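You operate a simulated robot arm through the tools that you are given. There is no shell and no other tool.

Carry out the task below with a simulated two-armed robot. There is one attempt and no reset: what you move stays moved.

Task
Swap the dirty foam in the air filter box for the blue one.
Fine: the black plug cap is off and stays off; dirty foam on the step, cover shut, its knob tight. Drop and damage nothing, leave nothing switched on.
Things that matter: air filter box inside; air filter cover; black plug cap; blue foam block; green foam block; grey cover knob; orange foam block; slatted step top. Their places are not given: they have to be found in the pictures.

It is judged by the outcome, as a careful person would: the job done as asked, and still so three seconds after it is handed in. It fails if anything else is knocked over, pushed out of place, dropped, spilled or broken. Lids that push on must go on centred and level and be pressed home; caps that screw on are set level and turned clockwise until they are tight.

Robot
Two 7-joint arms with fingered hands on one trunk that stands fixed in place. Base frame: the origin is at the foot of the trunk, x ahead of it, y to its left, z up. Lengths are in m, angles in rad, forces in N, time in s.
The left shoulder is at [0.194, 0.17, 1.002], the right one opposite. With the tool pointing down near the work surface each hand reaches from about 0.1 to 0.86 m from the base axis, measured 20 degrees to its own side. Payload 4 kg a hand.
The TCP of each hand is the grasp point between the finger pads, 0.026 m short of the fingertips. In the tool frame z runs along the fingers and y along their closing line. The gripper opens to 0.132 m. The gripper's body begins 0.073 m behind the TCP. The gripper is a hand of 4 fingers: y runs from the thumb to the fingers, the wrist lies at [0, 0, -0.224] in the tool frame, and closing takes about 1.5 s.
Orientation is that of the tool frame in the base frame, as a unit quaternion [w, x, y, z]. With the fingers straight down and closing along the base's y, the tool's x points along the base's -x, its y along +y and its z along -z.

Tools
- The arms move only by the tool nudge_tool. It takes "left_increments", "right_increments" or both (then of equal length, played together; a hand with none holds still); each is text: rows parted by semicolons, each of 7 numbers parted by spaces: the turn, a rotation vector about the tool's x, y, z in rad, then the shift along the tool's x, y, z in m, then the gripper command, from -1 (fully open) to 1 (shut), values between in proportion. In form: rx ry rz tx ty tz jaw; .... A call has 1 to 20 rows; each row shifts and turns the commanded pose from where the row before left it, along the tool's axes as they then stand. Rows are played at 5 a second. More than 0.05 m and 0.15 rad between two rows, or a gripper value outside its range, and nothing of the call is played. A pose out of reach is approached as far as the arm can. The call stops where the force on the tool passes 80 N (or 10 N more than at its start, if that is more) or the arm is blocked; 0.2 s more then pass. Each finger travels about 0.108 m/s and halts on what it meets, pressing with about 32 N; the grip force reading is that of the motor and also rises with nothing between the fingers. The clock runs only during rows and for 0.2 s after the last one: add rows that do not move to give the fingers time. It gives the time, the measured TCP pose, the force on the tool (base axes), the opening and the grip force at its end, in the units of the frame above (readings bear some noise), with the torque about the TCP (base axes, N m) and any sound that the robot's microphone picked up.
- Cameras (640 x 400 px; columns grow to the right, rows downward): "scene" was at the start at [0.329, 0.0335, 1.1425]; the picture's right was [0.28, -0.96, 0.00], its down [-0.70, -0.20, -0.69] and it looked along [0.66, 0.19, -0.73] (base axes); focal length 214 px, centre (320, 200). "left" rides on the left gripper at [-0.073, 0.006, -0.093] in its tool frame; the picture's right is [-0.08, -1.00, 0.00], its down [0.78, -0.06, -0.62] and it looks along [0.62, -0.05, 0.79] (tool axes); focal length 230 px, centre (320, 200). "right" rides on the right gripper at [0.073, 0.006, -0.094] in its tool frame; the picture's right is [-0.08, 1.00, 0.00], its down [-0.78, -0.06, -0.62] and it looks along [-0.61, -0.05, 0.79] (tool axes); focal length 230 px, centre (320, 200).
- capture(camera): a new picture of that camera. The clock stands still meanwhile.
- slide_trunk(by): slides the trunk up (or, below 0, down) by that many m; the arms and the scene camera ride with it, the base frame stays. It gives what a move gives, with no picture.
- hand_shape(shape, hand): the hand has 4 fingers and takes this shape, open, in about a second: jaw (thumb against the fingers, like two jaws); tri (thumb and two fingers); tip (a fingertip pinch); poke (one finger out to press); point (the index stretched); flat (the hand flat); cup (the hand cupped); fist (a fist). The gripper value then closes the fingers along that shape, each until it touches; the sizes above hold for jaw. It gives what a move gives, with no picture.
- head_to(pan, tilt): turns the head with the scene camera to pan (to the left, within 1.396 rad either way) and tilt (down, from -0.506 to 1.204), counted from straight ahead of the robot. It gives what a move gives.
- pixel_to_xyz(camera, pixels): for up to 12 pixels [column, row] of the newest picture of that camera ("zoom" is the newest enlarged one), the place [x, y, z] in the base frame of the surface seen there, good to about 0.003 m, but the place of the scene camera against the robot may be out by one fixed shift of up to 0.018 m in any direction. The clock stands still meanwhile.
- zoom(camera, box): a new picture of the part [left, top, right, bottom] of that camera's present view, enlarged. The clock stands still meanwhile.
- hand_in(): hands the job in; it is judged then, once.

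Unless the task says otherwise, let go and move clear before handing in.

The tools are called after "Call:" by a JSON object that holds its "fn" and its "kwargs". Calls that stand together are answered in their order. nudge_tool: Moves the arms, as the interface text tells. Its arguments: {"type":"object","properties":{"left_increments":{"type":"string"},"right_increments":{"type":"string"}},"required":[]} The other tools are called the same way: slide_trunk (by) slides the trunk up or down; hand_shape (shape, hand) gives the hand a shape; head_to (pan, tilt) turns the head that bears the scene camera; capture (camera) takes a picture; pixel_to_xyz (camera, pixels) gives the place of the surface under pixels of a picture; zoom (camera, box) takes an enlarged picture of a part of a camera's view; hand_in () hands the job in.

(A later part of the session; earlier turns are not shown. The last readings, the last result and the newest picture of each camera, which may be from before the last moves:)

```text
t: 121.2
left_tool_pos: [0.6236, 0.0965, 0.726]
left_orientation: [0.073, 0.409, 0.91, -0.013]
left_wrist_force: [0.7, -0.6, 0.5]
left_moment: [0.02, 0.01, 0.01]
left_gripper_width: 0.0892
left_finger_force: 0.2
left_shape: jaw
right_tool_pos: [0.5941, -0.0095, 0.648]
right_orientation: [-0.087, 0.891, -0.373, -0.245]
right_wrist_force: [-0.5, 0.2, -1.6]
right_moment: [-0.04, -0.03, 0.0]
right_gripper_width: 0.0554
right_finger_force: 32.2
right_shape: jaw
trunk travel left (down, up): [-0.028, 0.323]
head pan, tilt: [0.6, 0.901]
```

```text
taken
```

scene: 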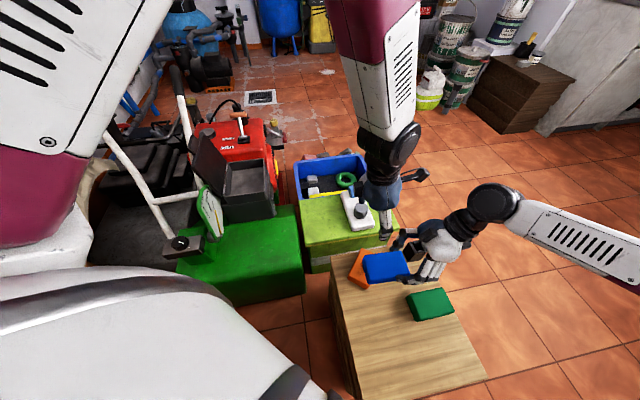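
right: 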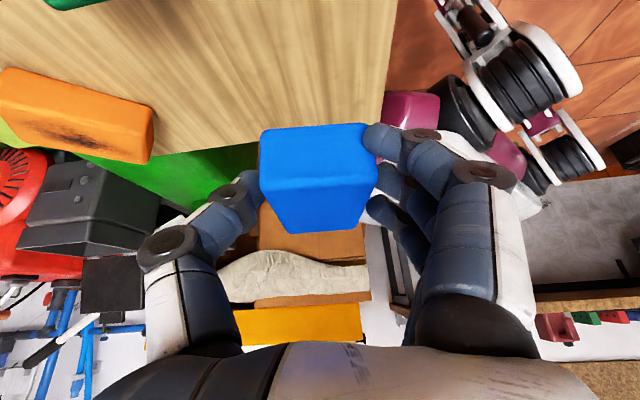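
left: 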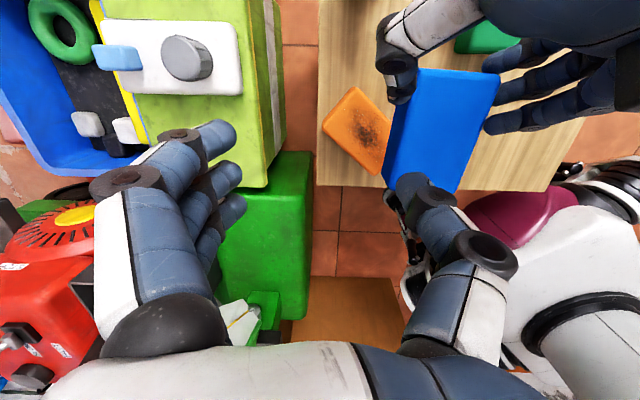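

The left hand settled at (0.6236, 0.0965, 0.726) with its yaw at 41.7°. I'll turn the foam to match it (3° clockwise) and slide it directly underneath the open left hand.

Call:
{"fn": "nudge_tool", "kwargs": {"right_increments": "0.0276 -0.0015 0.0476 0 0 0 1; 0 0 0 0.003 -0.0302 -0.0027 1; 0 0 0 0.003 -0.0302 -0.0027 1; 0 0 0 0.003 -0.0302 -0.0027 1; 0 0 0 0 0 0 1"}}

Call:
{"fn": "capture", "kwargs": {"camera": "left"}}

Call:
{"fn": "capture", "kwargs": {"camera": "scene"}}

Call:
{"fn": "capture", "kwargs": {"camera": "right"}}

```text
t: 122.4
left_tool_pos: [0.6248, 0.097, 0.7258]
left_orientation: [0.074, 0.409, 0.909, -0.013]
left_wrist_force: [0.0, -0.9, 0.8]
left_moment: [0.02, -0.01, -0.01]
left_gripper_width: 0.0886
left_finger_force: 0.0
left_shape: jaw
right_tool_pos: [0.6435, 0.0246, 0.6469]
right_orientation: [-0.094, 0.88, -0.398, -0.243]
right_wrist_force: [-0.3, -0.6, 0.0]
right_moment: [0.01, -0.01, -0.02]
right_gripper_width: 0.0554
right_finger_force: 32.0
right_shape: jaw
right hand out of reach, approached as far as the arm can: row 4
trunk travel left (down, up): [-0.028, 0.323]
head pan, tilt: [0.6, 0.901]
```

```text
taken
```

left: 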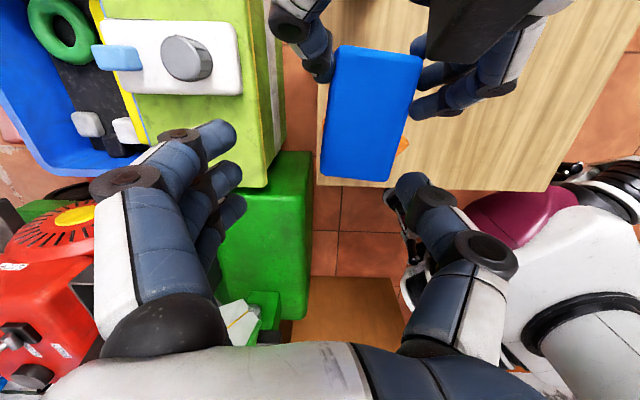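

```text
taken
```

scene: 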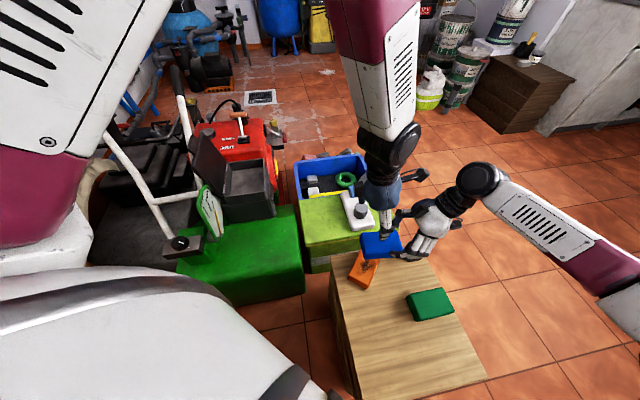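

```text
taken
```

right: 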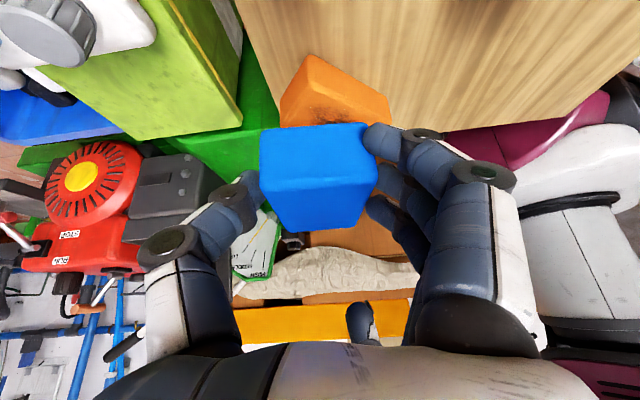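

The right arm reached its limit about 3 cm short of the planned spot. I'll shift the left hand 3 cm towards the foam instead.

Call:
{"fn": "nudge_tool", "kwargs": {"left_increments": "0 0 0 0 -0.016 0 -0.35; 0 0 0 0 -0.016 0 -0.35; 0 0 0 0 0 0 -0.35"}}

Call:
{"fn": "capture", "kwargs": {"camera": "left"}}

Call:
{"fn": "pixel_to_xyz", "kwargs": {"camera": "left", "pixels": [[320, 100], [350, 60], [400, 65], [330, 150], [380, 160], [365, 110]]}}

```text
t: 123.2
left_tool_pos: [0.6013, 0.0753, 0.7243]
left_orientation: [0.074, 0.409, 0.91, -0.012]
left_wrist_force: [-1.1, -0.3, 0.5]
left_moment: [-0.02, 0.0, -0.02]
left_gripper_width: 0.0888
left_finger_force: 0.0
left_shape: jaw
right_tool_pos: [0.6438, 0.0229, 0.6477]
right_orientation: [-0.095, 0.88, -0.398, -0.242]
right_wrist_force: [-0.4, 0.7, -0.3]
right_moment: [-0.01, -0.03, 0.0]
right_gripper_width: 0.0556
right_finger_force: 32.5
right_shape: jaw
trunk travel left (down, up): [-0.028, 0.323]
head pan, tilt: [0.6, 0.901]
```

```text
taken
```

left: 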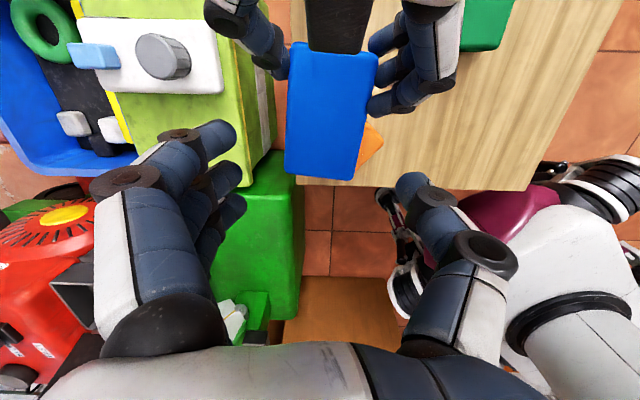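

```text
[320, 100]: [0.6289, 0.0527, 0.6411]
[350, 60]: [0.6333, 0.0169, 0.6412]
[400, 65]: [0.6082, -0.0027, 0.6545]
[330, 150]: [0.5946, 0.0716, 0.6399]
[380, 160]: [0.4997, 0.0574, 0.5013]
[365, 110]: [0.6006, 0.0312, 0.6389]
```

Call:
{"fn": "pixel_to_xyz", "kwargs": {"camera": "left", "pixels": [[297, 70], [372, 80], [289, 165], [350, 172], [292, 115], [362, 125], [325, 120], [320, 172], [330, 60]]}}

Call:
{"fn": "zoom", "kwargs": {"camera": "left", "box": [230, 0, 440, 210]}}

```text
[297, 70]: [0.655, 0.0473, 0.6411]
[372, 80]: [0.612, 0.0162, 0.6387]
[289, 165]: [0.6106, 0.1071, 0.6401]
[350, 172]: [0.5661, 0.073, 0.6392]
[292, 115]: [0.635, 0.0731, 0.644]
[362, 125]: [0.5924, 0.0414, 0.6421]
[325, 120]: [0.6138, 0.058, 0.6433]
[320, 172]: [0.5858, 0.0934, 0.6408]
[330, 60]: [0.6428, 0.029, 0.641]
```

```text
1.90 times, centred on (335, 105) of left
```

zoom: 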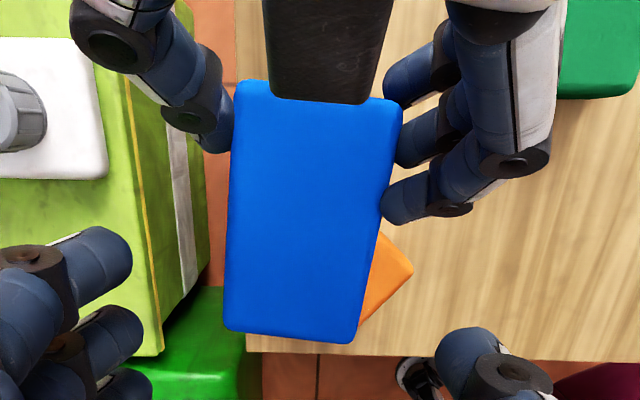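

Call:
{"fn": "pixel_to_xyz", "kwargs": {"camera": "zoom", "pixels": [[330, 50], [330, 20], [280, 60], [380, 60], [330, 95], [210, 130], [410, 200], [400, 140], [395, 90]]}}

```text
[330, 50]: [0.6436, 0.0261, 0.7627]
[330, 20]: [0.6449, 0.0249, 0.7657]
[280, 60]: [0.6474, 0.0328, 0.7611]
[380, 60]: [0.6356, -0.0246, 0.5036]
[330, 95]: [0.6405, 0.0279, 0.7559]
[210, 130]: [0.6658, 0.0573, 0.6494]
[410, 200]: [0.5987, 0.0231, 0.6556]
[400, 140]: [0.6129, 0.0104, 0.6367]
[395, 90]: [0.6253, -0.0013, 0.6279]
```

The left picture shows a second dark bracket on the right hand at zoom (330,50), about 6 cm under the left camera, so the hands need to lean further apart. I'll move the left hand away, then turn both so they lean 30° outward to their own sides, with the foam's long axis along y.

Call:
{"fn": "nudge_tool", "kwargs": {"left_increments": "0 0 0 0.0297 0.0267 -0.0033 -0.35; 0 0 0 0.0297 0.0267 -0.0033 -0.35; 0 0 0 0.0297 0.0267 -0.0033 -0.35; 0.0455 -0.0627 0.1136 0 0 0 -0.35; 0.0455 -0.0627 0.1136 0 0 0 -0.35; 0.0455 -0.0627 0.1136 0 0 0 -0.35; 0.0455 -0.0627 0.1136 0 0 0 -0.35; 0.0455 -0.0627 0.1136 0 0 0 -0.35; 0.0453 -0.0626 0.1136 0 0 0 -0.35; 0 0 0 0 0 0 -0.35"}}

Call:
{"fn": "capture", "kwargs": {"camera": "scene"}}

```text
t: 125.4
left_tool_pos: [0.6009, 0.1948, 0.7235]
left_orientation: [0.185, 0.683, 0.683, -0.182]
left_wrist_force: [0.0, -0.1, -0.1]
left_moment: [0.0, 0.02, 0.0]
left_gripper_width: 0.0889
left_finger_force: 0.1
left_shape: jaw
right_tool_pos: [0.6437, 0.0228, 0.6479]
right_orientation: [-0.094, 0.88, -0.397, -0.242]
right_wrist_force: [-0.6, 0.4, 0.3]
right_moment: [0.02, -0.04, 0.0]
right_gripper_width: 0.0552
right_finger_force: 31.8
right_shape: jaw
trunk travel left (down, up): [-0.028, 0.323]
head pan, tilt: [0.6, 0.901]
```

```text
taken
```

scene: 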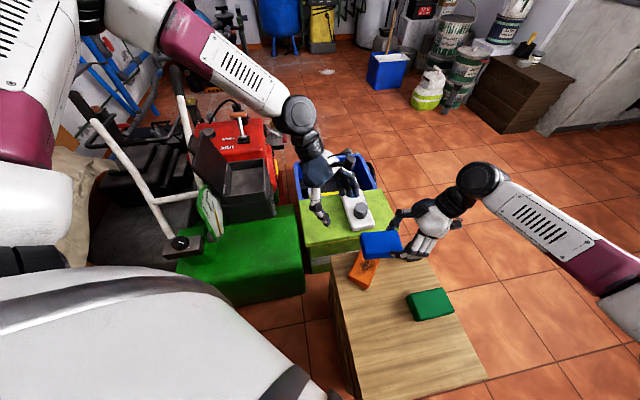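

The left hand reached its 30° outward lean comfortably. I'll turn the right hand so the foam's long axis runs along y, and bring the foam's centre to about (0.60, 0.00, 0.68).

Call:
{"fn": "nudge_tool", "kwargs": {"right_increments": "0.0611 -0.0034 0.1055 0 0 0 1; 0.0611 -0.0034 0.1055 0 0 0 1; 0.0611 -0.0034 0.1055 0 0 0 1; 0.0611 -0.0034 0.1055 0 0 0 1; 0.0611 -0.0034 0.1055 0 0 0 1; 0.0611 -0.0034 0.1055 0 0 0 1; 0 0 0 0.0088 0.0151 -0.0275 1; 0 0 0 0.0088 0.0151 -0.0275 1; 0 0 0 0.0088 0.0151 -0.0275 1; 0 0 0 0 0 0 1"}}

Call:
{"fn": "capture", "kwargs": {"camera": "scene"}}

Call:
{"fn": "capture", "kwargs": {"camera": "left"}}

```text
t: 127.6
left_tool_pos: [0.6013, 0.1957, 0.7238]
left_orientation: [0.184, 0.683, 0.683, -0.182]
left_wrist_force: [0.3, 0.6, -0.5]
left_moment: [0.0, 0.01, -0.04]
left_gripper_width: 0.089
left_finger_force: 0.1
left_shape: jaw
right_tool_pos: [0.598, -0.0415, 0.7062]
right_orientation: [0.174, -0.68, 0.686, 0.194]
right_wrist_force: [0.8, -0.2, -0.8]
right_moment: [0.03, -0.02, 0.01]
right_gripper_width: 0.0549
right_finger_force: 32.5
right_shape: jaw
trunk travel left (down, up): [-0.028, 0.323]
head pan, tilt: [0.6, 0.901]
```

```text
taken
```

scene: 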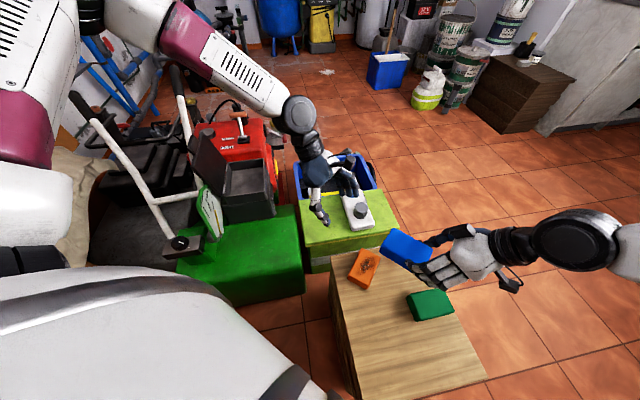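

```text
taken
```

left: 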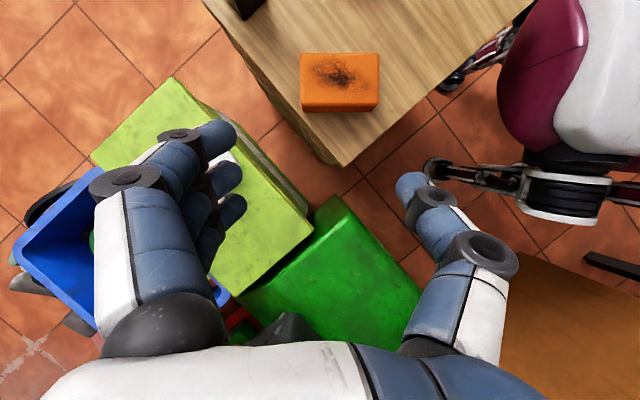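

The foam's centre is now at about (0.5995, 0.000, 0.679). I'll move the left hand to its pre-grasp point 10 cm back along its own finger direction, with 35° lean.

Call:
{"fn": "nudge_tool", "kwargs": {"left_increments": "0 -0.087 0 0 0 0 -0.35; 0 0 0 -0.0373 -0.0006 0.0057 -0.35; 0 0 0 -0.0373 -0.0006 0.0057 -0.35; 0 0 0 -0.0372 -0.0006 0.0056 -0.35; 0 0 0 0 0 0 -0.35"}}

Call:
{"fn": "capture", "kwargs": {"camera": "left"}}

Call:
{"fn": "capture", "kwargs": {"camera": "scene"}}

```text
t: 128.8
left_tool_pos: [0.5991, 0.0949, 0.7728]
left_orientation: [0.213, 0.675, 0.673, -0.213]
left_wrist_force: [0.1, 0.1, 0.0]
left_moment: [0.0, 0.02, -0.01]
left_gripper_width: 0.0888
left_finger_force: 0.0
left_shape: jaw
right_tool_pos: [0.5971, -0.0411, 0.7052]
right_orientation: [0.174, -0.68, 0.686, 0.192]
right_wrist_force: [-0.3, -0.7, -0.2]
right_moment: [0.02, -0.03, 0.0]
right_gripper_width: 0.055
right_finger_force: 31.9
right_shape: jaw
trunk travel left (down, up): [-0.028, 0.323]
head pan, tilt: [0.6, 0.901]
```

```text
taken
```

left: 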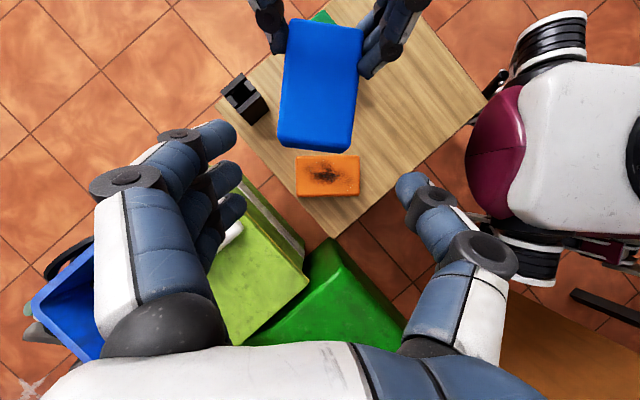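

```text
taken
```

scene: 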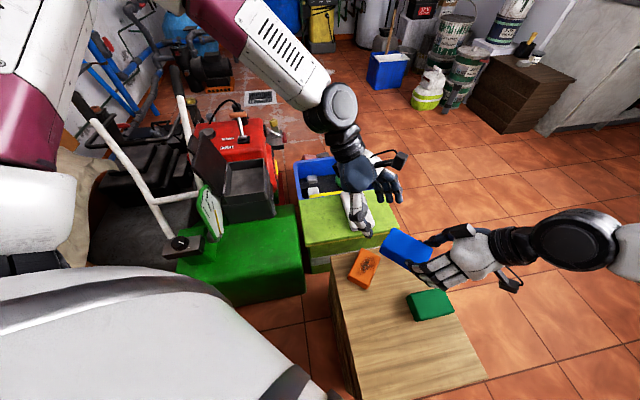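

The foam is lined up in front of the left hand, at (320,85). I'll measure it from this view to refine the final approach.

Call:
{"fn": "pixel_to_xyz", "kwargs": {"camera": "left", "pixels": [[299, 30], [358, 36], [282, 128], [349, 140], [320, 80], [290, 80], [354, 85], [315, 135], [328, 30], [315, 147]]}}

Call:
{"fn": "zoom", "kwargs": {"camera": "left", "box": [220, 0, 440, 200]}}

```text
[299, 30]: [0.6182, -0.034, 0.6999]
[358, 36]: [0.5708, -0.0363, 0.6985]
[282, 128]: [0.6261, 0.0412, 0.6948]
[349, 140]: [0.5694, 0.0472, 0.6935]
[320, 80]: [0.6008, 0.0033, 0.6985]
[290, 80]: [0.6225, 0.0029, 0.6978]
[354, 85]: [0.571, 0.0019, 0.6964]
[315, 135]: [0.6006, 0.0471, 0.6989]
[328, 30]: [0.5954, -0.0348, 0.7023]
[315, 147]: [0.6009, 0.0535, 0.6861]
```

```text
2.00 times, centred on (330, 100) of left
```

zoom: 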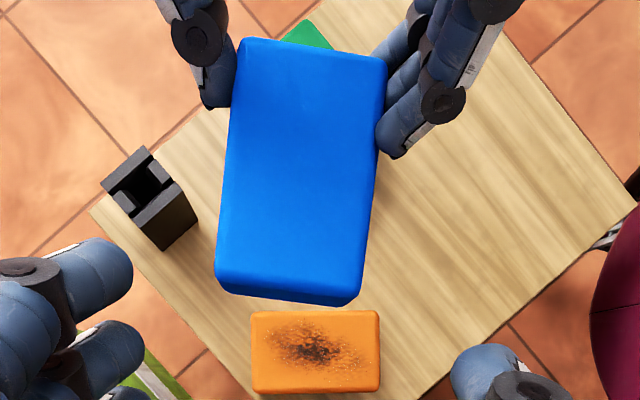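

The foam's centre is (0.597, 0.004, 0.678), and its left half from the near end to the middle is free of the right hand's fingers. I'll advance the left hand along its finger direction over that half, in two stages.

Call:
{"fn": "nudge_tool", "kwargs": {"left_increments": "0 0 0 0.0007 -0.0007 0.0197 -0.35; 0 0 0 0.0007 -0.0007 0.0197 -0.35; 0 0 0 0.0007 -0.0007 0.0197 -0.35; 0 0 0 0 0 0 -0.35"}}

Call:
{"fn": "capture", "kwargs": {"camera": "left"}}

Call:
{"fn": "zoom", "kwargs": {"camera": "scene", "box": [280, 100, 560, 320]}}

```text
t: 129.8
left_tool_pos: [0.5964, 0.0634, 0.725]
left_orientation: [0.213, 0.676, 0.673, -0.212]
left_wrist_force: [0.1, -0.6, -0.1]
left_moment: [0.0, 0.02, 0.0]
left_gripper_width: 0.0893
left_finger_force: 0.1
left_shape: jaw
right_tool_pos: [0.5977, -0.0419, 0.7055]
right_orientation: [0.176, -0.679, 0.686, 0.192]
right_wrist_force: [0.2, 0.2, -0.7]
right_moment: [-0.04, -0.02, 0.0]
right_gripper_width: 0.0552
right_finger_force: 32.0
right_shape: jaw
trunk travel left (down, up): [-0.028, 0.323]
head pan, tilt: [0.6, 0.901]
```

```text
taken
```

left: 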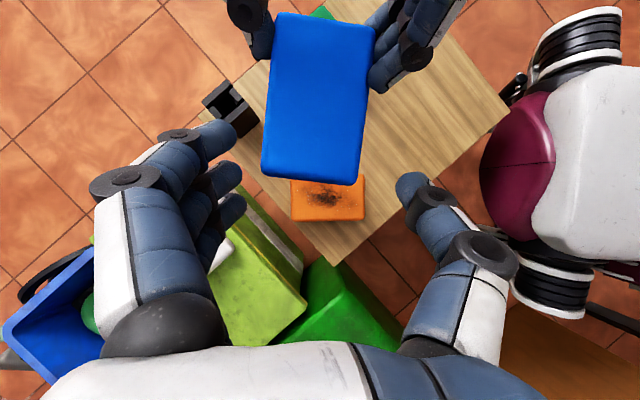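

```text
1.82 times, centred on (420, 210) of scene
```

zoom: 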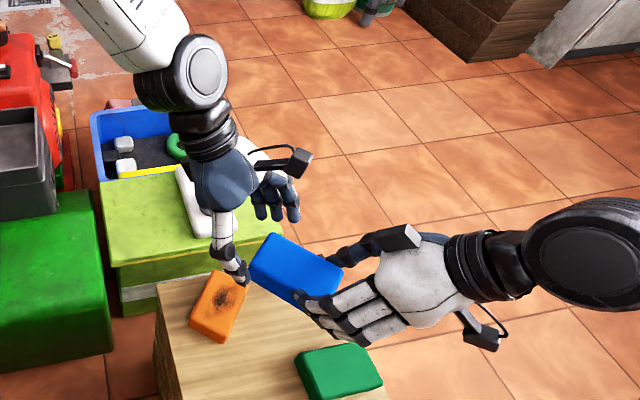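

Both hands are well separated, with the brackets clear of each other at scene zoom (300,160) and (395,240). I'll complete the last 4 cm.

Call:
{"fn": "nudge_tool", "kwargs": {"left_increments": "0 0 0 0.0006 0.0002 0.014 -0.35; 0 0 0 0.0006 0.0002 0.014 -0.35; 0 0 0 0.0005 0.0002 0.0135 -0.35; 0 0 0 0 0 0 -0.35"}}

Call:
{"fn": "capture", "kwargs": {"camera": "left"}}

Call:
{"fn": "zoom", "kwargs": {"camera": "scene", "box": [280, 100, 560, 320]}}

```text
t: 130.8
left_tool_pos: [0.5977, 0.0401, 0.6889]
left_orientation: [0.214, 0.674, 0.675, -0.211]
left_wrist_force: [0.7, 0.0, -0.7]
left_moment: [0.02, 0.05, 0.01]
left_gripper_width: 0.0889
left_finger_force: 0.1
left_shape: jaw
right_tool_pos: [0.5989, -0.0419, 0.7062]
right_orientation: [0.174, -0.68, 0.685, 0.193]
right_wrist_force: [-1.4, -0.5, -0.6]
right_moment: [0.0, -0.02, -0.03]
right_gripper_width: 0.0552
right_finger_force: 31.6
right_shape: jaw
trunk travel left (down, up): [-0.028, 0.323]
head pan, tilt: [0.6, 0.901]
```

```text
taken
```

left: 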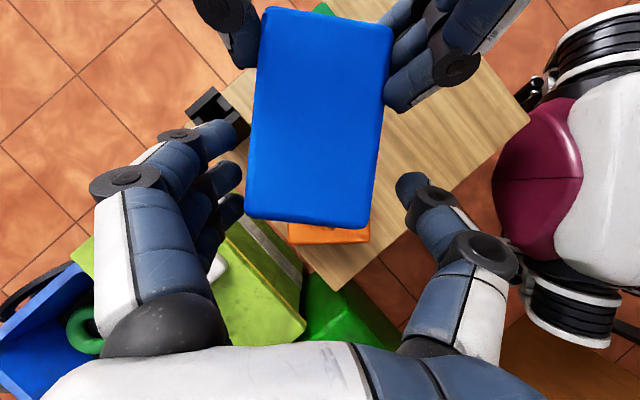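

```text
1.82 times, centred on (420, 210) of scene
```

zoom: 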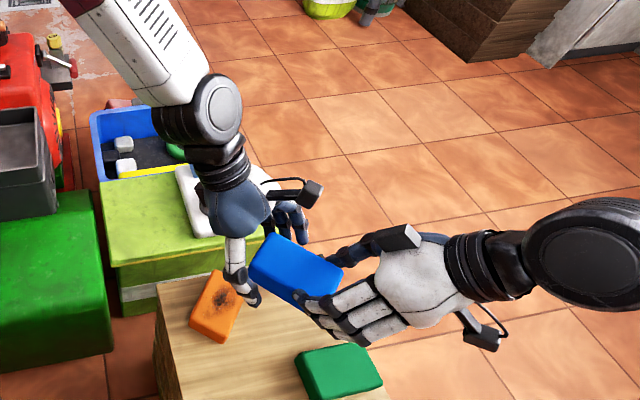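

The left fingers are alongside the foam's near half with no contact force. I'll close the left hand on it.

Call:
{"fn": "nudge_tool", "kwargs": {"left_increments": "0 0 0 0 0 0 -0.1; 0 0 0 0 0 0 0.1; 0 0 0 0 0 0 0.3; 0 0 0 0 0 0 0.6; 0 0 0 0 0 0 1; 0 0 0 0 0 0 1; 0 0 0 0 0 0 1; 0 0 0 0 0 0 1"}}

Call:
{"fn": "capture", "kwargs": {"camera": "left"}}

Call:
{"fn": "zoom", "kwargs": {"camera": "scene", "box": [280, 100, 560, 320]}}

```text
t: 132.6
left_tool_pos: [0.5972, 0.0403, 0.6895]
left_orientation: [0.214, 0.674, 0.674, -0.212]
left_wrist_force: [6.7, -0.9, 0.4]
left_moment: [-0.01, -0.11, 0.11]
left_gripper_width: 0.0581
left_finger_force: 32.2
left_shape: jaw
right_tool_pos: [0.5977, -0.0406, 0.7065]
right_orientation: [0.176, -0.679, 0.686, 0.192]
right_wrist_force: [-6.1, 0.7, -0.2]
right_moment: [0.04, 0.26, 0.38]
right_gripper_width: 0.0545
right_finger_force: 32.1
right_shape: jaw
trunk travel left (down, up): [-0.028, 0.323]
head pan, tilt: [0.6, 0.901]
```

```text
taken
```

left: 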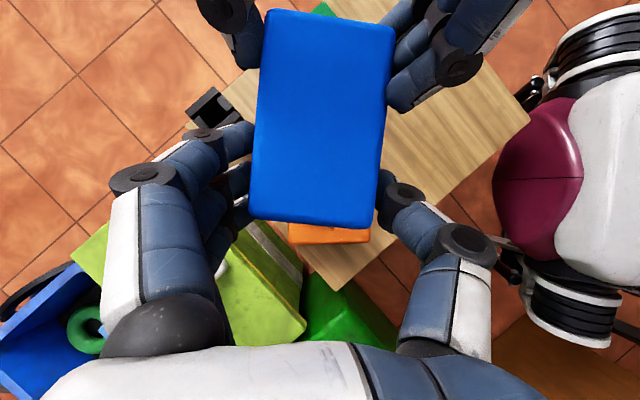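

```text
1.82 times, centred on (420, 210) of scene
```

zoom: 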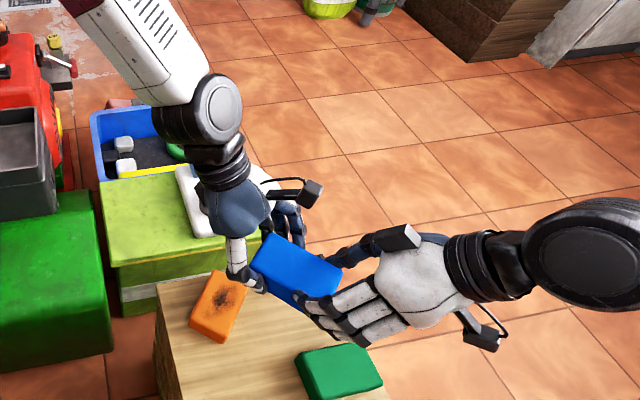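

The left hand holds the foam at 5.8 cm and 32 N, with only about 6 N of internal load between the hands. I'll open the right hand slowly while the left keeps its grip.

Call:
{"fn": "nudge_tool", "kwargs": {"left_increments": "0 0 0 0 0 0 1; 0 0 0 0 0 0 1; 0 0 0 0 0 0 1; 0 0 0 0 0 0 1; 0 0 0 0 0 0 1", "right_increments": "0 0 0 0 0 0 0.1; 0 0 0 0 0 0 0; 0 0 0 0 0 0 -0.15; 0 0 0 0 0 0 -0.3; 0 0 0 0 0 0 -0.3"}}

Call:
{"fn": "capture", "kwargs": {"camera": "left"}}

```text
t: 133.8
left_tool_pos: [0.5969, 0.0398, 0.6898]
left_orientation: [0.214, 0.674, 0.674, -0.212]
left_wrist_force: [0.1, 0.3, -0.1]
left_moment: [-0.02, -0.04, -0.05]
left_gripper_width: 0.0579
left_finger_force: 31.9
left_shape: jaw
right_tool_pos: [0.598, -0.0407, 0.706]
right_orientation: [0.175, -0.679, 0.686, 0.193]
right_wrist_force: [-0.1, 0.2, 0.3]
right_moment: [0.0, 0.0, 0.03]
right_gripper_width: 0.0851
right_finger_force: 0.0
right_shape: jaw
trunk travel left (down, up): [-0.028, 0.323]
head pan, tilt: [0.6, 0.901]
```

```text
taken
```

left: 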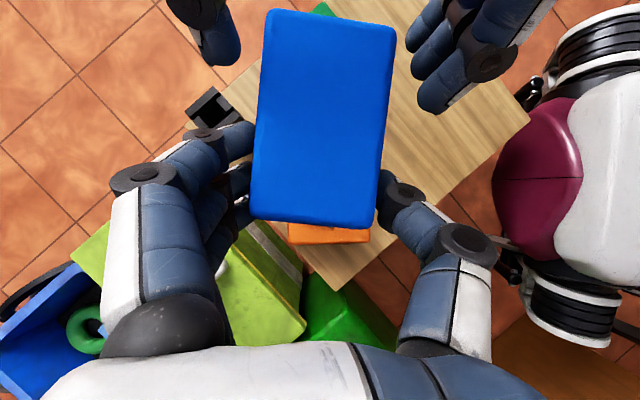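

The left hand alone holds the foam steadily. I'll back the right hand straight out along its own axis and park it to the right.

Call:
{"fn": "nudge_tool", "kwargs": {"left_increments": "0 0 0 0 0 0 1; 0 0 0 0 0 0 1; 0 0 0 0 0 0 1; 0 0 0 0 0 0 1; 0 0 0 0 0 0 1; 0 0 0 0 0 0 1; 0 0 0 0 0 0 1; 0 0 0 0 0 0 1; 0 0 0 0 0 0 1", "right_increments": "0 0 0 0 0 -0.03 -0.3; 0 0 0 0 0 -0.04 -0.3; 0 0 0 0 0 -0.04 -0.3; 0 0 0 0.0346 0 -0.02 -0.3; 0 0 0 0.0346 0 -0.02 -0.3; 0 0 0 0.0346 0 -0.02 -0.3; 0 0 0 0.0346 0 -0.02 -0.3; 0 0 0 0.0346 0 -0.02 -0.3; 0 0 0 0 0 0 -0.3"}}

Call:
{"fn": "capture", "kwargs": {"camera": "scene"}}

Call:
{"fn": "capture", "kwargs": {"camera": "left"}}

```text
t: 135.8
left_tool_pos: [0.5968, 0.0409, 0.6896]
left_orientation: [0.214, 0.675, 0.674, -0.212]
left_wrist_force: [0.0, -0.1, 0.1]
left_moment: [0.05, 0.0, 0.0]
left_gripper_width: 0.058
left_finger_force: 32.2
left_shape: jaw
right_tool_pos: [0.6009, -0.2979, 0.8002]
right_orientation: [0.176, -0.679, 0.686, 0.194]
right_wrist_force: [-0.2, -0.8, -0.1]
right_moment: [-0.03, 0.02, 0.04]
right_gripper_width: 0.0854
right_finger_force: 0.0
right_shape: jaw
trunk travel left (down, up): [-0.028, 0.323]
head pan, tilt: [0.6, 0.901]
```

```text
taken
```

scene: 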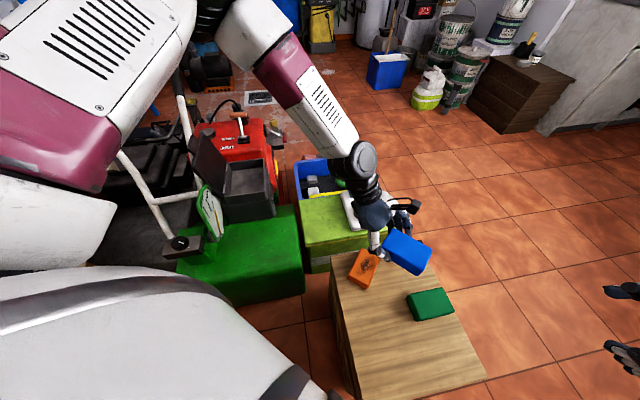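

```text
taken
```

left: 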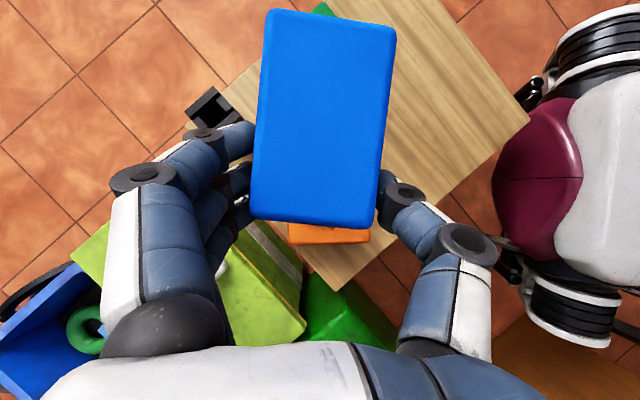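

The hand-over worked: the left hand alone holds the blue foam, with nothing else disturbed. I'll carry it left to the area in front of the filter box, at a safe height.

Call:
{"fn": "nudge_tool", "kwargs": {"left_increments": "0 0 0 0.0247 0.0048 -0.0295 1; 0 0 0 0.0247 0.0048 -0.0295 1; 0 0 0 0.0247 0.0048 -0.0295 1; 0 0 0 0.0247 0.0048 -0.0295 1; 0 0 0 0.0247 0.0048 -0.0295 1; 0 0 0 0.0247 0.0048 -0.0295 1; 0 0 0 0.0247 0.0048 -0.0295 1; 0 0 0 0.0247 0.0048 -0.0295 1; 0 0 0 0.0247 0.0048 -0.0295 1; 0 0 0 0.0247 0.0048 -0.0295 1; 0 0 0 0.0248 0.005 -0.0299 1; 0 0 0 0 0 0 1"}}

Call:
{"fn": "capture", "kwargs": {"camera": "scene"}}

```text
t: 138.4
left_tool_pos: [0.6484, 0.4478, 0.8016]
left_orientation: [0.213, 0.675, 0.674, -0.213]
left_wrist_force: [1.0, 0.0, -0.7]
left_moment: [-0.02, 0.04, -0.01]
left_gripper_width: 0.0576
left_finger_force: 31.9
left_shape: jaw
right_tool_pos: [0.6017, -0.2972, 0.7996]
right_orientation: [0.174, -0.68, 0.686, 0.192]
right_wrist_force: [-0.3, -0.3, -0.3]
right_moment: [0.0, 0.01, 0.02]
right_gripper_width: 0.0854
right_finger_force: 0.1
right_shape: jaw
trunk travel left (down, up): [-0.028, 0.323]
head pan, tilt: [0.6, 0.901]
```

```text
taken
```

scene: 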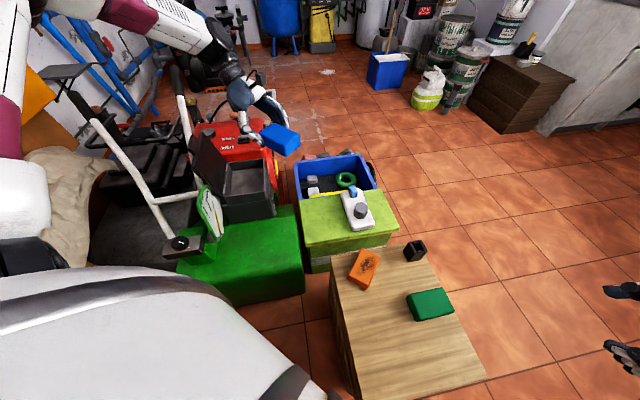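

The foam is securely held above the machine's front. I'll swing the hand 135° about the vertical so it leans back towards the robot, with the foam's long axis along the box's long side.

Call:
{"fn": "nudge_tool", "kwargs": {"left_increments": "-0.0796 0 -0.1135 0 0 0 1; -0.0796 0 -0.1135 0 0 0 1; -0.0796 0 -0.1135 0 0 0 1; -0.0796 0 -0.1135 0 0 0 1; -0.0796 0 -0.1135 0 0 0 1; -0.0796 0 -0.1135 0 0 0 1; -0.0796 0 -0.1135 0 0 0 1; -0.0796 0 -0.1135 0 0 0 1; -0.0796 0 -0.1135 0 0 0 1; 0 0 0 0 0 0 1"}}

Call:
{"fn": "nudge_tool", "kwargs": {"left_increments": "-0.0796 0 -0.1135 0 0 0 1; -0.0796 0 -0.1135 0 0 0 1; -0.0796 0 -0.1135 0 0 0 1; -0.0796 0 -0.1135 0 0 0 1; -0.0796 0 -0.1135 0 0 0 1; -0.0796 0 -0.1135 0 0 0 1; -0.0796 0 -0.1135 0 0 0 1; -0.0796 0 -0.1135 0 0 0 1; 0 0 0 0 0 0 1"}}

Call:
{"fn": "capture", "kwargs": {"camera": "scene"}}

Call:
{"fn": "capture", "kwargs": {"camera": "left"}}

```text
t: 140.6
left_tool_pos: [0.6508, 0.4492, 0.8009]
left_orientation: [0.3, 0.153, 0.941, -0.047]
left_wrist_force: [0.2, -0.8, -1.6]
left_moment: [0.0, -0.01, 0.01]
left_gripper_width: 0.0576
left_finger_force: 31.8
left_shape: jaw
right_tool_pos: [0.6011, -0.2978, 0.7999]
right_orientation: [0.174, -0.68, 0.685, 0.193]
right_wrist_force: [0.3, -0.3, -0.1]
right_moment: [0.0, -0.04, -0.05]
right_gripper_width: 0.0855
right_finger_force: 0.1
right_shape: jaw
trunk travel left (down, up): [-0.028, 0.323]
head pan, tilt: [0.6, 0.901]
```

```text
t: 142.6
left_tool_pos: [0.6604, 0.433, 0.8037]
left_orientation: [0.294, -0.279, 0.909, 0.096]
left_wrist_force: [0.2, -0.4, -0.6]
left_moment: [0.03, 0.01, -0.01]
left_gripper_width: 0.0577
left_finger_force: 31.9
left_shape: jaw
left hand out of reach, approached as far as the arm can: row 7, 8
right_tool_pos: [0.6022, -0.2977, 0.8003]
right_orientation: [0.175, -0.68, 0.686, 0.193]
right_wrist_force: [0.5, 1.1, -0.2]
right_moment: [0.02, 0.03, 0.0]
right_gripper_width: 0.0853
right_finger_force: 0.1
right_shape: jaw
trunk travel left (down, up): [-0.028, 0.323]
head pan, tilt: [0.6, 0.901]
```

```text
taken
```

scene: 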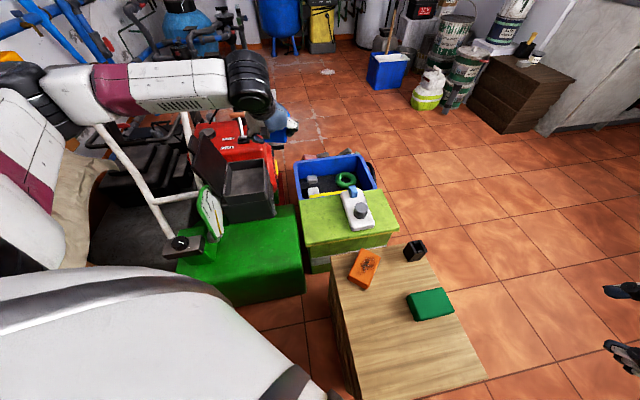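

```text
taken
```

left: 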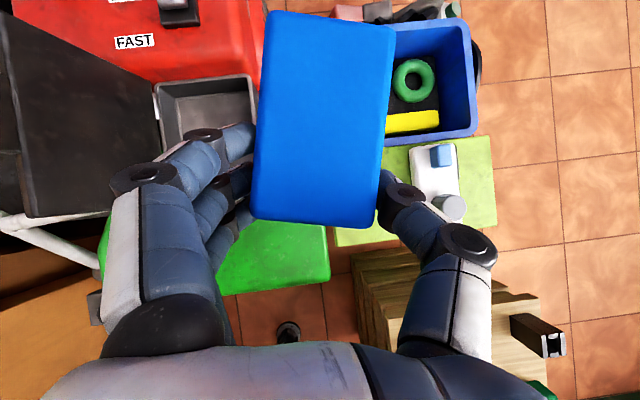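

The hand is within about 11° of the wanted heading before a reach limit. I'll move over the box, where the arm has more room, and finish the turn there.

Call:
{"fn": "nudge_tool", "kwargs": {"left_increments": "0 0 0 -0.006 0.0326 0.0107 1; 0 0 0 -0.006 0.0326 0.0107 1; 0 0 0 -0.006 0.0326 0.0107 1; 0 0 0 -0.006 0.0326 0.0107 1; 0 0 0 -0.006 0.0326 0.0107 1; -0.055 0.001 -0.0755 0 0 0 1; -0.055 0.001 -0.0755 0 0 0 1; 0 0 0 0 0 0 1"}}

Call:
{"fn": "capture", "kwargs": {"camera": "left"}}

Call:
{"fn": "zoom", "kwargs": {"camera": "scene", "box": [150, 60, 330, 240]}}

```text
t: 144.4
left_tool_pos: [0.6165, 0.5999, 0.7785]
left_orientation: [0.283, -0.364, 0.879, 0.123]
left_wrist_force: [0.4, 0.4, 0.5]
left_moment: [-0.04, 0.01, 0.04]
left_gripper_width: 0.0574
left_finger_force: 32.3
left_shape: jaw
right_tool_pos: [0.6012, -0.2973, 0.8001]
right_orientation: [0.175, -0.68, 0.686, 0.192]
right_wrist_force: [0.2, -0.7, 0.6]
right_moment: [-0.01, 0.01, -0.02]
right_gripper_width: 0.0852
right_finger_force: 0.0
right_shape: jaw
trunk travel left (down, up): [-0.028, 0.323]
head pan, tilt: [0.6, 0.901]
```

```text
taken
```

left: 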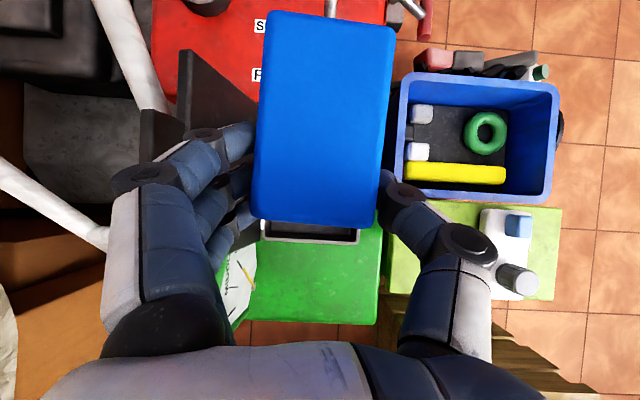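

```text
2.22 times, centred on (240, 150) of scene
```

zoom: 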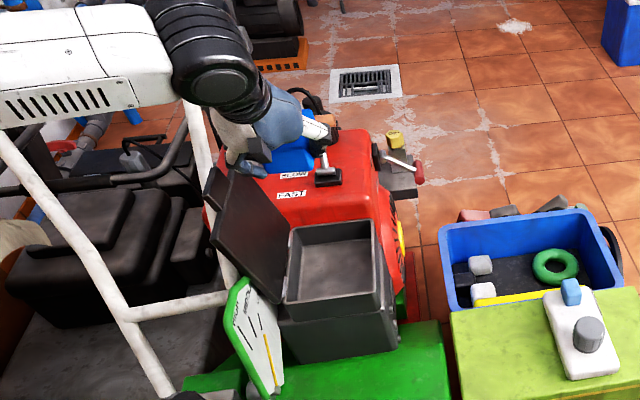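

The hand now heads correctly: finger axis at 135° and leaning back towards the robot. I'll reduce the lean by about 8° so the foam's far end lands first and my outer finger clears the box floor, then lower to just above the rim.

Call:
{"fn": "nudge_tool", "kwargs": {"left_increments": "0 0.147 0 0 0 0 1; 0 0 0 0.019 0.001 0.0348 1; 0 0 0 0.019 0.001 0.0348 1; 0 0 0 0.019 0.001 0.0348 1; 0 0 0 0.0189 0.0011 0.0348 1; 0 0 0 0 0 0 1"}}

Call:
{"fn": "capture", "kwargs": {"camera": "left"}}

Call:
{"fn": "zoom", "kwargs": {"camera": "scene", "box": [150, 60, 330, 240]}}

```text
t: 145.8
left_tool_pos: [0.6104, 0.5997, 0.6196]
left_orientation: [0.219, -0.371, 0.897, 0.096]
left_wrist_force: [0.6, -0.3, -0.5]
left_moment: [-0.04, 0.0, 0.01]
left_gripper_width: 0.0575
left_finger_force: 31.9
left_shape: jaw
right_tool_pos: [0.6012, -0.2965, 0.7998]
right_orientation: [0.176, -0.679, 0.686, 0.192]
right_wrist_force: [-0.4, -0.1, 0.3]
right_moment: [-0.02, -0.01, 0.01]
right_gripper_width: 0.0856
right_finger_force: 0.2
right_shape: jaw
trunk travel left (down, up): [-0.028, 0.323]
head pan, tilt: [0.6, 0.901]
```

```text
taken
```

left: 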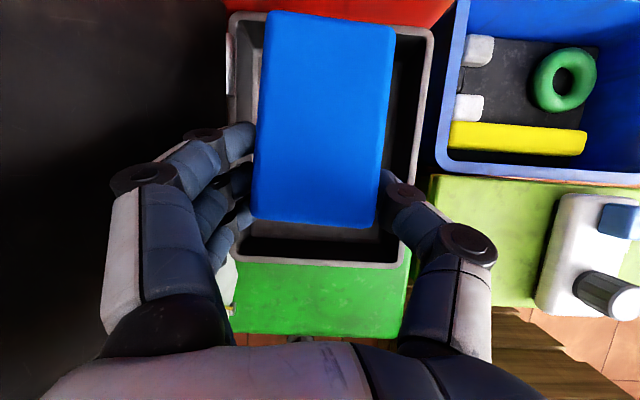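

```text
2.22 times, centred on (240, 150) of scene
```

zoom: 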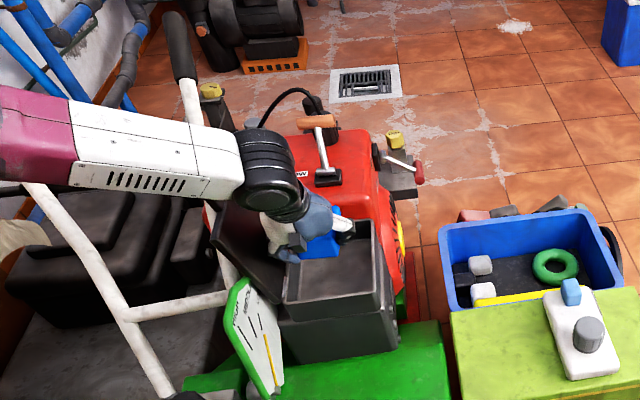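

The foam is above the box opening. I'll measure the rim's inner edges from this view to check the centring before going in.

Call:
{"fn": "pixel_to_xyz", "kwargs": {"camera": "left", "pixels": [[235, 60], [235, 100], [422, 60], [415, 120], [405, 170], [300, 262], [360, 264], [410, 80], [245, 60], [400, 235], [246, 240], [330, 245]]}}

Call:
{"fn": "zoom", "kwargs": {"camera": "left", "box": [200, 0, 460, 290]}}

```text
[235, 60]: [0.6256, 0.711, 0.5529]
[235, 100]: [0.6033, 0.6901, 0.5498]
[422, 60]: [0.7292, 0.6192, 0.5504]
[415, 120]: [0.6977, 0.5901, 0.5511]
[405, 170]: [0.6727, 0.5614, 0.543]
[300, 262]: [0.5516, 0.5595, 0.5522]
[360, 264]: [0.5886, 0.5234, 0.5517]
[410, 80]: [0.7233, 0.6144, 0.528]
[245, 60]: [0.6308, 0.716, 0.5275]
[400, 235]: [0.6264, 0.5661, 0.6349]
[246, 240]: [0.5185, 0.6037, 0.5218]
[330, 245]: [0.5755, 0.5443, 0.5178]
```

```text
1.38 times, centred on (330, 145) of left
```

zoom: 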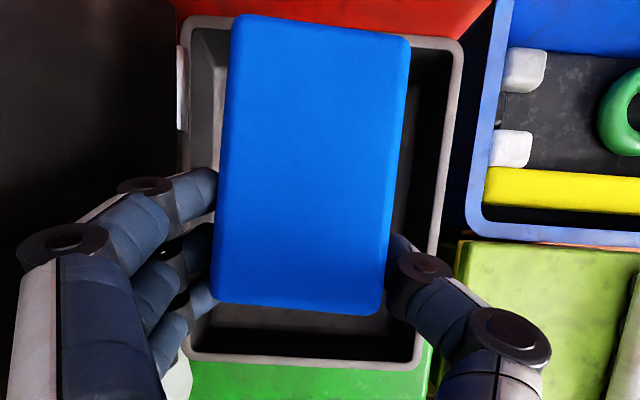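

The opening spans v≈0.002–0.134, and the foam with fingers fits with about 1.5 cm to spare on each side. I'll lower it into the box slowly, watching for contact.

Call:
{"fn": "nudge_tool", "kwargs": {"left_increments": "0 0 0 0.007 0 0.0133 1; 0 0 0 0.007 0 0.0133 1; 0 0 0 0.007 0 0.0133 1; 0 0 0 0.006 0 0.0114 1; 0 0 0 0 0 0 1"}}

Call:
{"fn": "capture", "kwargs": {"camera": "left"}}

Call:
{"fn": "zoom", "kwargs": {"camera": "scene", "box": [190, 110, 300, 220]}}

```text
t: 147.0
left_tool_pos: [0.6086, 0.6013, 0.5627]
left_orientation: [0.218, -0.371, 0.897, 0.096]
left_wrist_force: [-0.4, 0.5, -0.5]
left_moment: [-0.04, 0.01, 0.0]
left_gripper_width: 0.0574
left_finger_force: 31.8
left_shape: jaw
right_tool_pos: [0.6013, -0.2975, 0.8008]
right_orientation: [0.175, -0.68, 0.686, 0.193]
right_wrist_force: [0.2, -0.6, 0.2]
right_moment: [0.0, 0.03, -0.01]
right_gripper_width: 0.0852
right_finger_force: 0.0
right_shape: jaw
trunk travel left (down, up): [-0.028, 0.323]
head pan, tilt: [0.6, 0.901]
```

```text
taken
```

left: 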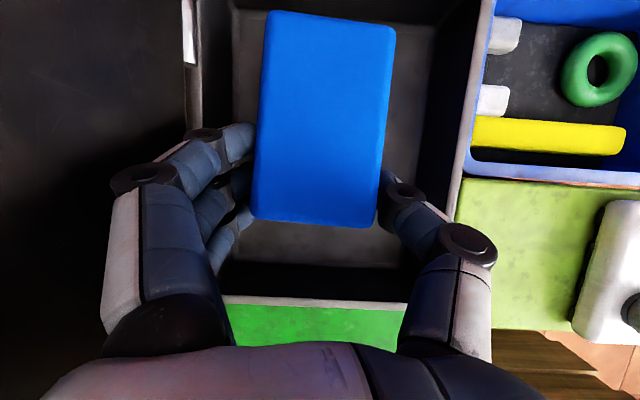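

```text
3.64 times, centred on (245, 165) of scene
```

zoom: 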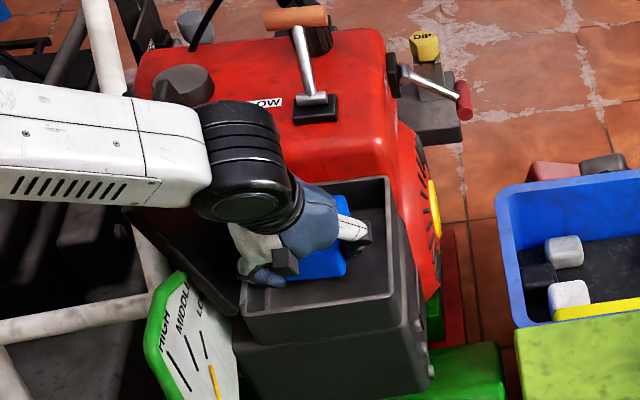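

No contact yet at z 0.5627. I'll lower the last centimetre in small steps.

Call:
{"fn": "nudge_tool", "kwargs": {"left_increments": "0 0 0 0.0018 0 0.0034 1; 0 0 0 0.0018 0 0.0034 1; 0 0 0 0.0016 0 0.003 1; 0 0 0 0 0 0 1"}}

```text
t: 148.0
left_tool_pos: [0.6081, 0.6021, 0.5506]
left_orientation: [0.219, -0.37, 0.898, 0.096]
left_wrist_force: [-0.2, 0.3, 0.0]
left_moment: [-0.02, 0.02, 0.0]
left_gripper_width: 0.0575
left_finger_force: 31.9
left_shape: jaw
right_tool_pos: [0.601, -0.2981, 0.8001]
right_orientation: [0.175, -0.68, 0.686, 0.193]
right_wrist_force: [0.0, -0.2, -0.5]
right_moment: [-0.01, 0.0, -0.02]
right_gripper_width: 0.0854
right_finger_force: 0.0
right_shape: jaw
trunk travel left (down, up): [-0.028, 0.323]
head pan, tilt: [0.6, 0.901]
```

Call:
{"fn": "nudge_tool", "kwargs": {"left_increments": "0 0 0 0.0009 0 0.0018 1; 0 0 0 0.0009 0 0.0018 1; 0 0 0 0 0 0 1"}}

```text
t: 148.8
left_tool_pos: [0.607, 0.6014, 0.5476]
left_orientation: [0.219, -0.371, 0.897, 0.096]
left_wrist_force: [-0.4, -0.8, 2.1]
left_moment: [0.01, -0.05, -0.01]
left_gripper_width: 0.0573
left_finger_force: 31.6
left_shape: jaw
right_tool_pos: [0.6012, -0.2982, 0.8011]
right_orientation: [0.174, -0.68, 0.686, 0.193]
right_wrist_force: [-0.3, 0.2, 0.3]
right_moment: [0.02, -0.01, 0.01]
right_gripper_width: 0.0854
right_finger_force: 0.1
right_shape: jaw
trunk travel left (down, up): [-0.028, 0.323]
head pan, tilt: [0.6, 0.901]
```

A light 2 N contact shows the foam's far end has reached the box floor. I'll open the fingers just enough to let it settle.

Call:
{"fn": "nudge_tool", "kwargs": {"left_increments": "0 0 0 0 0 0 0.1; 0 0 0 0 0 0 0.05; 0 0 0 0 0 0 0; 0 0 0 0 0 0 -0.08; 0 0 0 0 0 0 -0.12; 0 0 0 0 0 0 -0.12"}}

Call:
{"fn": "capture", "kwargs": {"camera": "left"}}

```text
t: 150.2
left_tool_pos: [0.6081, 0.6012, 0.548]
left_orientation: [0.218, -0.37, 0.898, 0.094]
left_wrist_force: [2.2, -2.3, -1.1]
left_moment: [0.01, 0.01, 0.07]
left_gripper_width: 0.0721
left_finger_force: 0.0
left_shape: jaw
right_tool_pos: [0.6009, -0.2974, 0.7997]
right_orientation: [0.174, -0.68, 0.686, 0.193]
right_wrist_force: [-0.6, -0.4, -0.7]
right_moment: [0.01, 0.02, 0.01]
right_gripper_width: 0.0854
right_finger_force: 0.0
right_shape: jaw
trunk travel left (down, up): [-0.028, 0.323]
head pan, tilt: [0.6, 0.901]
```

```text
taken
```

left: 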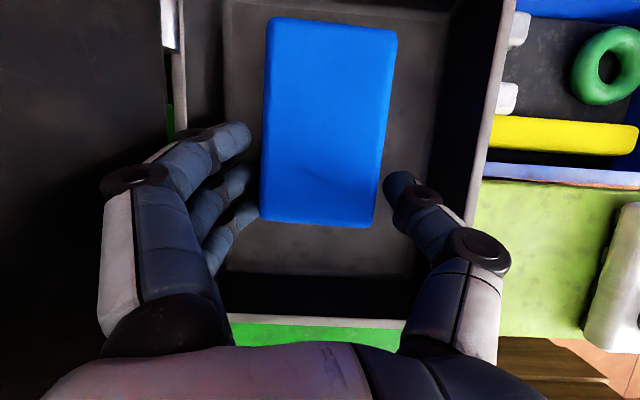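

The foam has settled flat on the floor of the box, with a slight touch of my fingers on the hinge-side wall. I'll shift 2 mm off the wall and rise straight up.

Call:
{"fn": "nudge_tool", "kwargs": {"left_increments": "0 0 0 0 -0.002 0 -0.1; 0 0 0 -0.0093 0 -0.0177 -0.1; 0 0 0 -0.014 0 -0.0265 -0.1; 0 0 0 -0.0187 0 -0.0354 -0.1; 0 0 0 -0.0187 0 -0.0354 -0.1; 0 0 0 -0.0187 0 -0.0354 -0.1; 0 0 0 0 0 0 -0.1"}}

Call:
{"fn": "capture", "kwargs": {"camera": "left"}}

Call:
{"fn": "zoom", "kwargs": {"camera": "scene", "box": [190, 110, 300, 220]}}

```text
t: 151.8
left_tool_pos: [0.6096, 0.6002, 0.7174]
left_orientation: [0.218, -0.371, 0.898, 0.095]
left_wrist_force: [0.4, 0.6, -0.6]
left_moment: [0.02, -0.03, -0.01]
left_gripper_width: 0.0728
left_finger_force: 0.1
left_shape: jaw
right_tool_pos: [0.6014, -0.2976, 0.8001]
right_orientation: [0.175, -0.68, 0.686, 0.193]
right_wrist_force: [-0.8, -1.3, -0.6]
right_moment: [-0.01, 0.03, -0.01]
right_gripper_width: 0.0854
right_finger_force: 0.1
right_shape: jaw
trunk travel left (down, up): [-0.028, 0.323]
head pan, tilt: [0.6, 0.901]
```

```text
taken
```

left: 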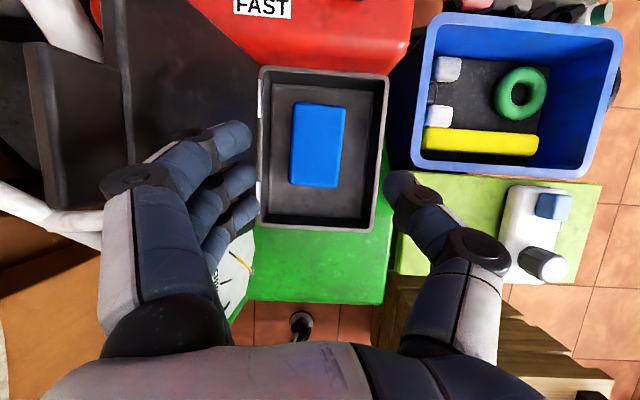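

```text
3.64 times, centred on (245, 165) of scene
```

zoom: 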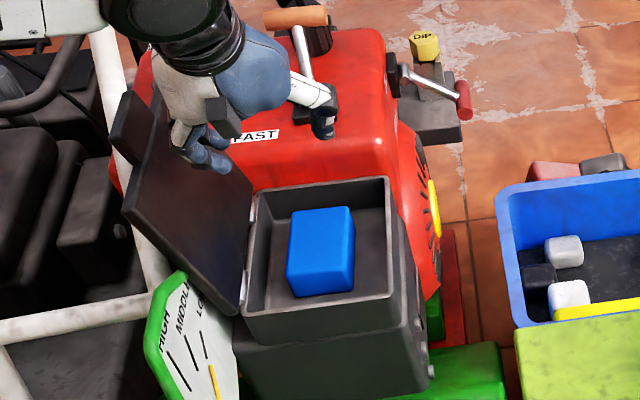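

The blue foam lies flat and centred in the box. I'll verify its height against the rim.

Call:
{"fn": "zoom", "kwargs": {"camera": "left", "box": [230, 40, 420, 250]}}

Call:
{"fn": "pixel_to_xyz", "kwargs": {"camera": "left", "pixels": [[298, 110], [341, 110], [295, 180], [336, 182], [318, 145], [280, 145], [360, 145], [320, 210], [320, 92], [265, 150], [380, 150], [320, 225]]}}

```text
1.90 times, centred on (325, 145) of left
```

zoom: 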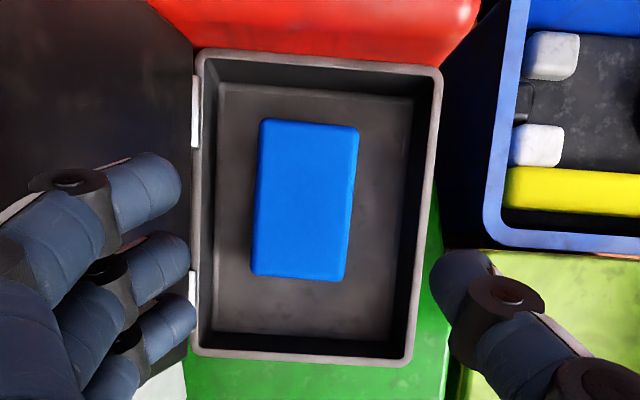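

```text
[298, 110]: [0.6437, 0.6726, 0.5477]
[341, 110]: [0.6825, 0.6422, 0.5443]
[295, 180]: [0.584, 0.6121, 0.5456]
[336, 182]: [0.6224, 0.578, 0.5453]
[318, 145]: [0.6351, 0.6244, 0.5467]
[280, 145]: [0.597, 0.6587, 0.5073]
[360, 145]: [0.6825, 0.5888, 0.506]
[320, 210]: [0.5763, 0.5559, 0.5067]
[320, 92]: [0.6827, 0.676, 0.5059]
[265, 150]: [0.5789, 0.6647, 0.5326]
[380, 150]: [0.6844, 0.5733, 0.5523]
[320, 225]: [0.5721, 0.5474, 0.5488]
```

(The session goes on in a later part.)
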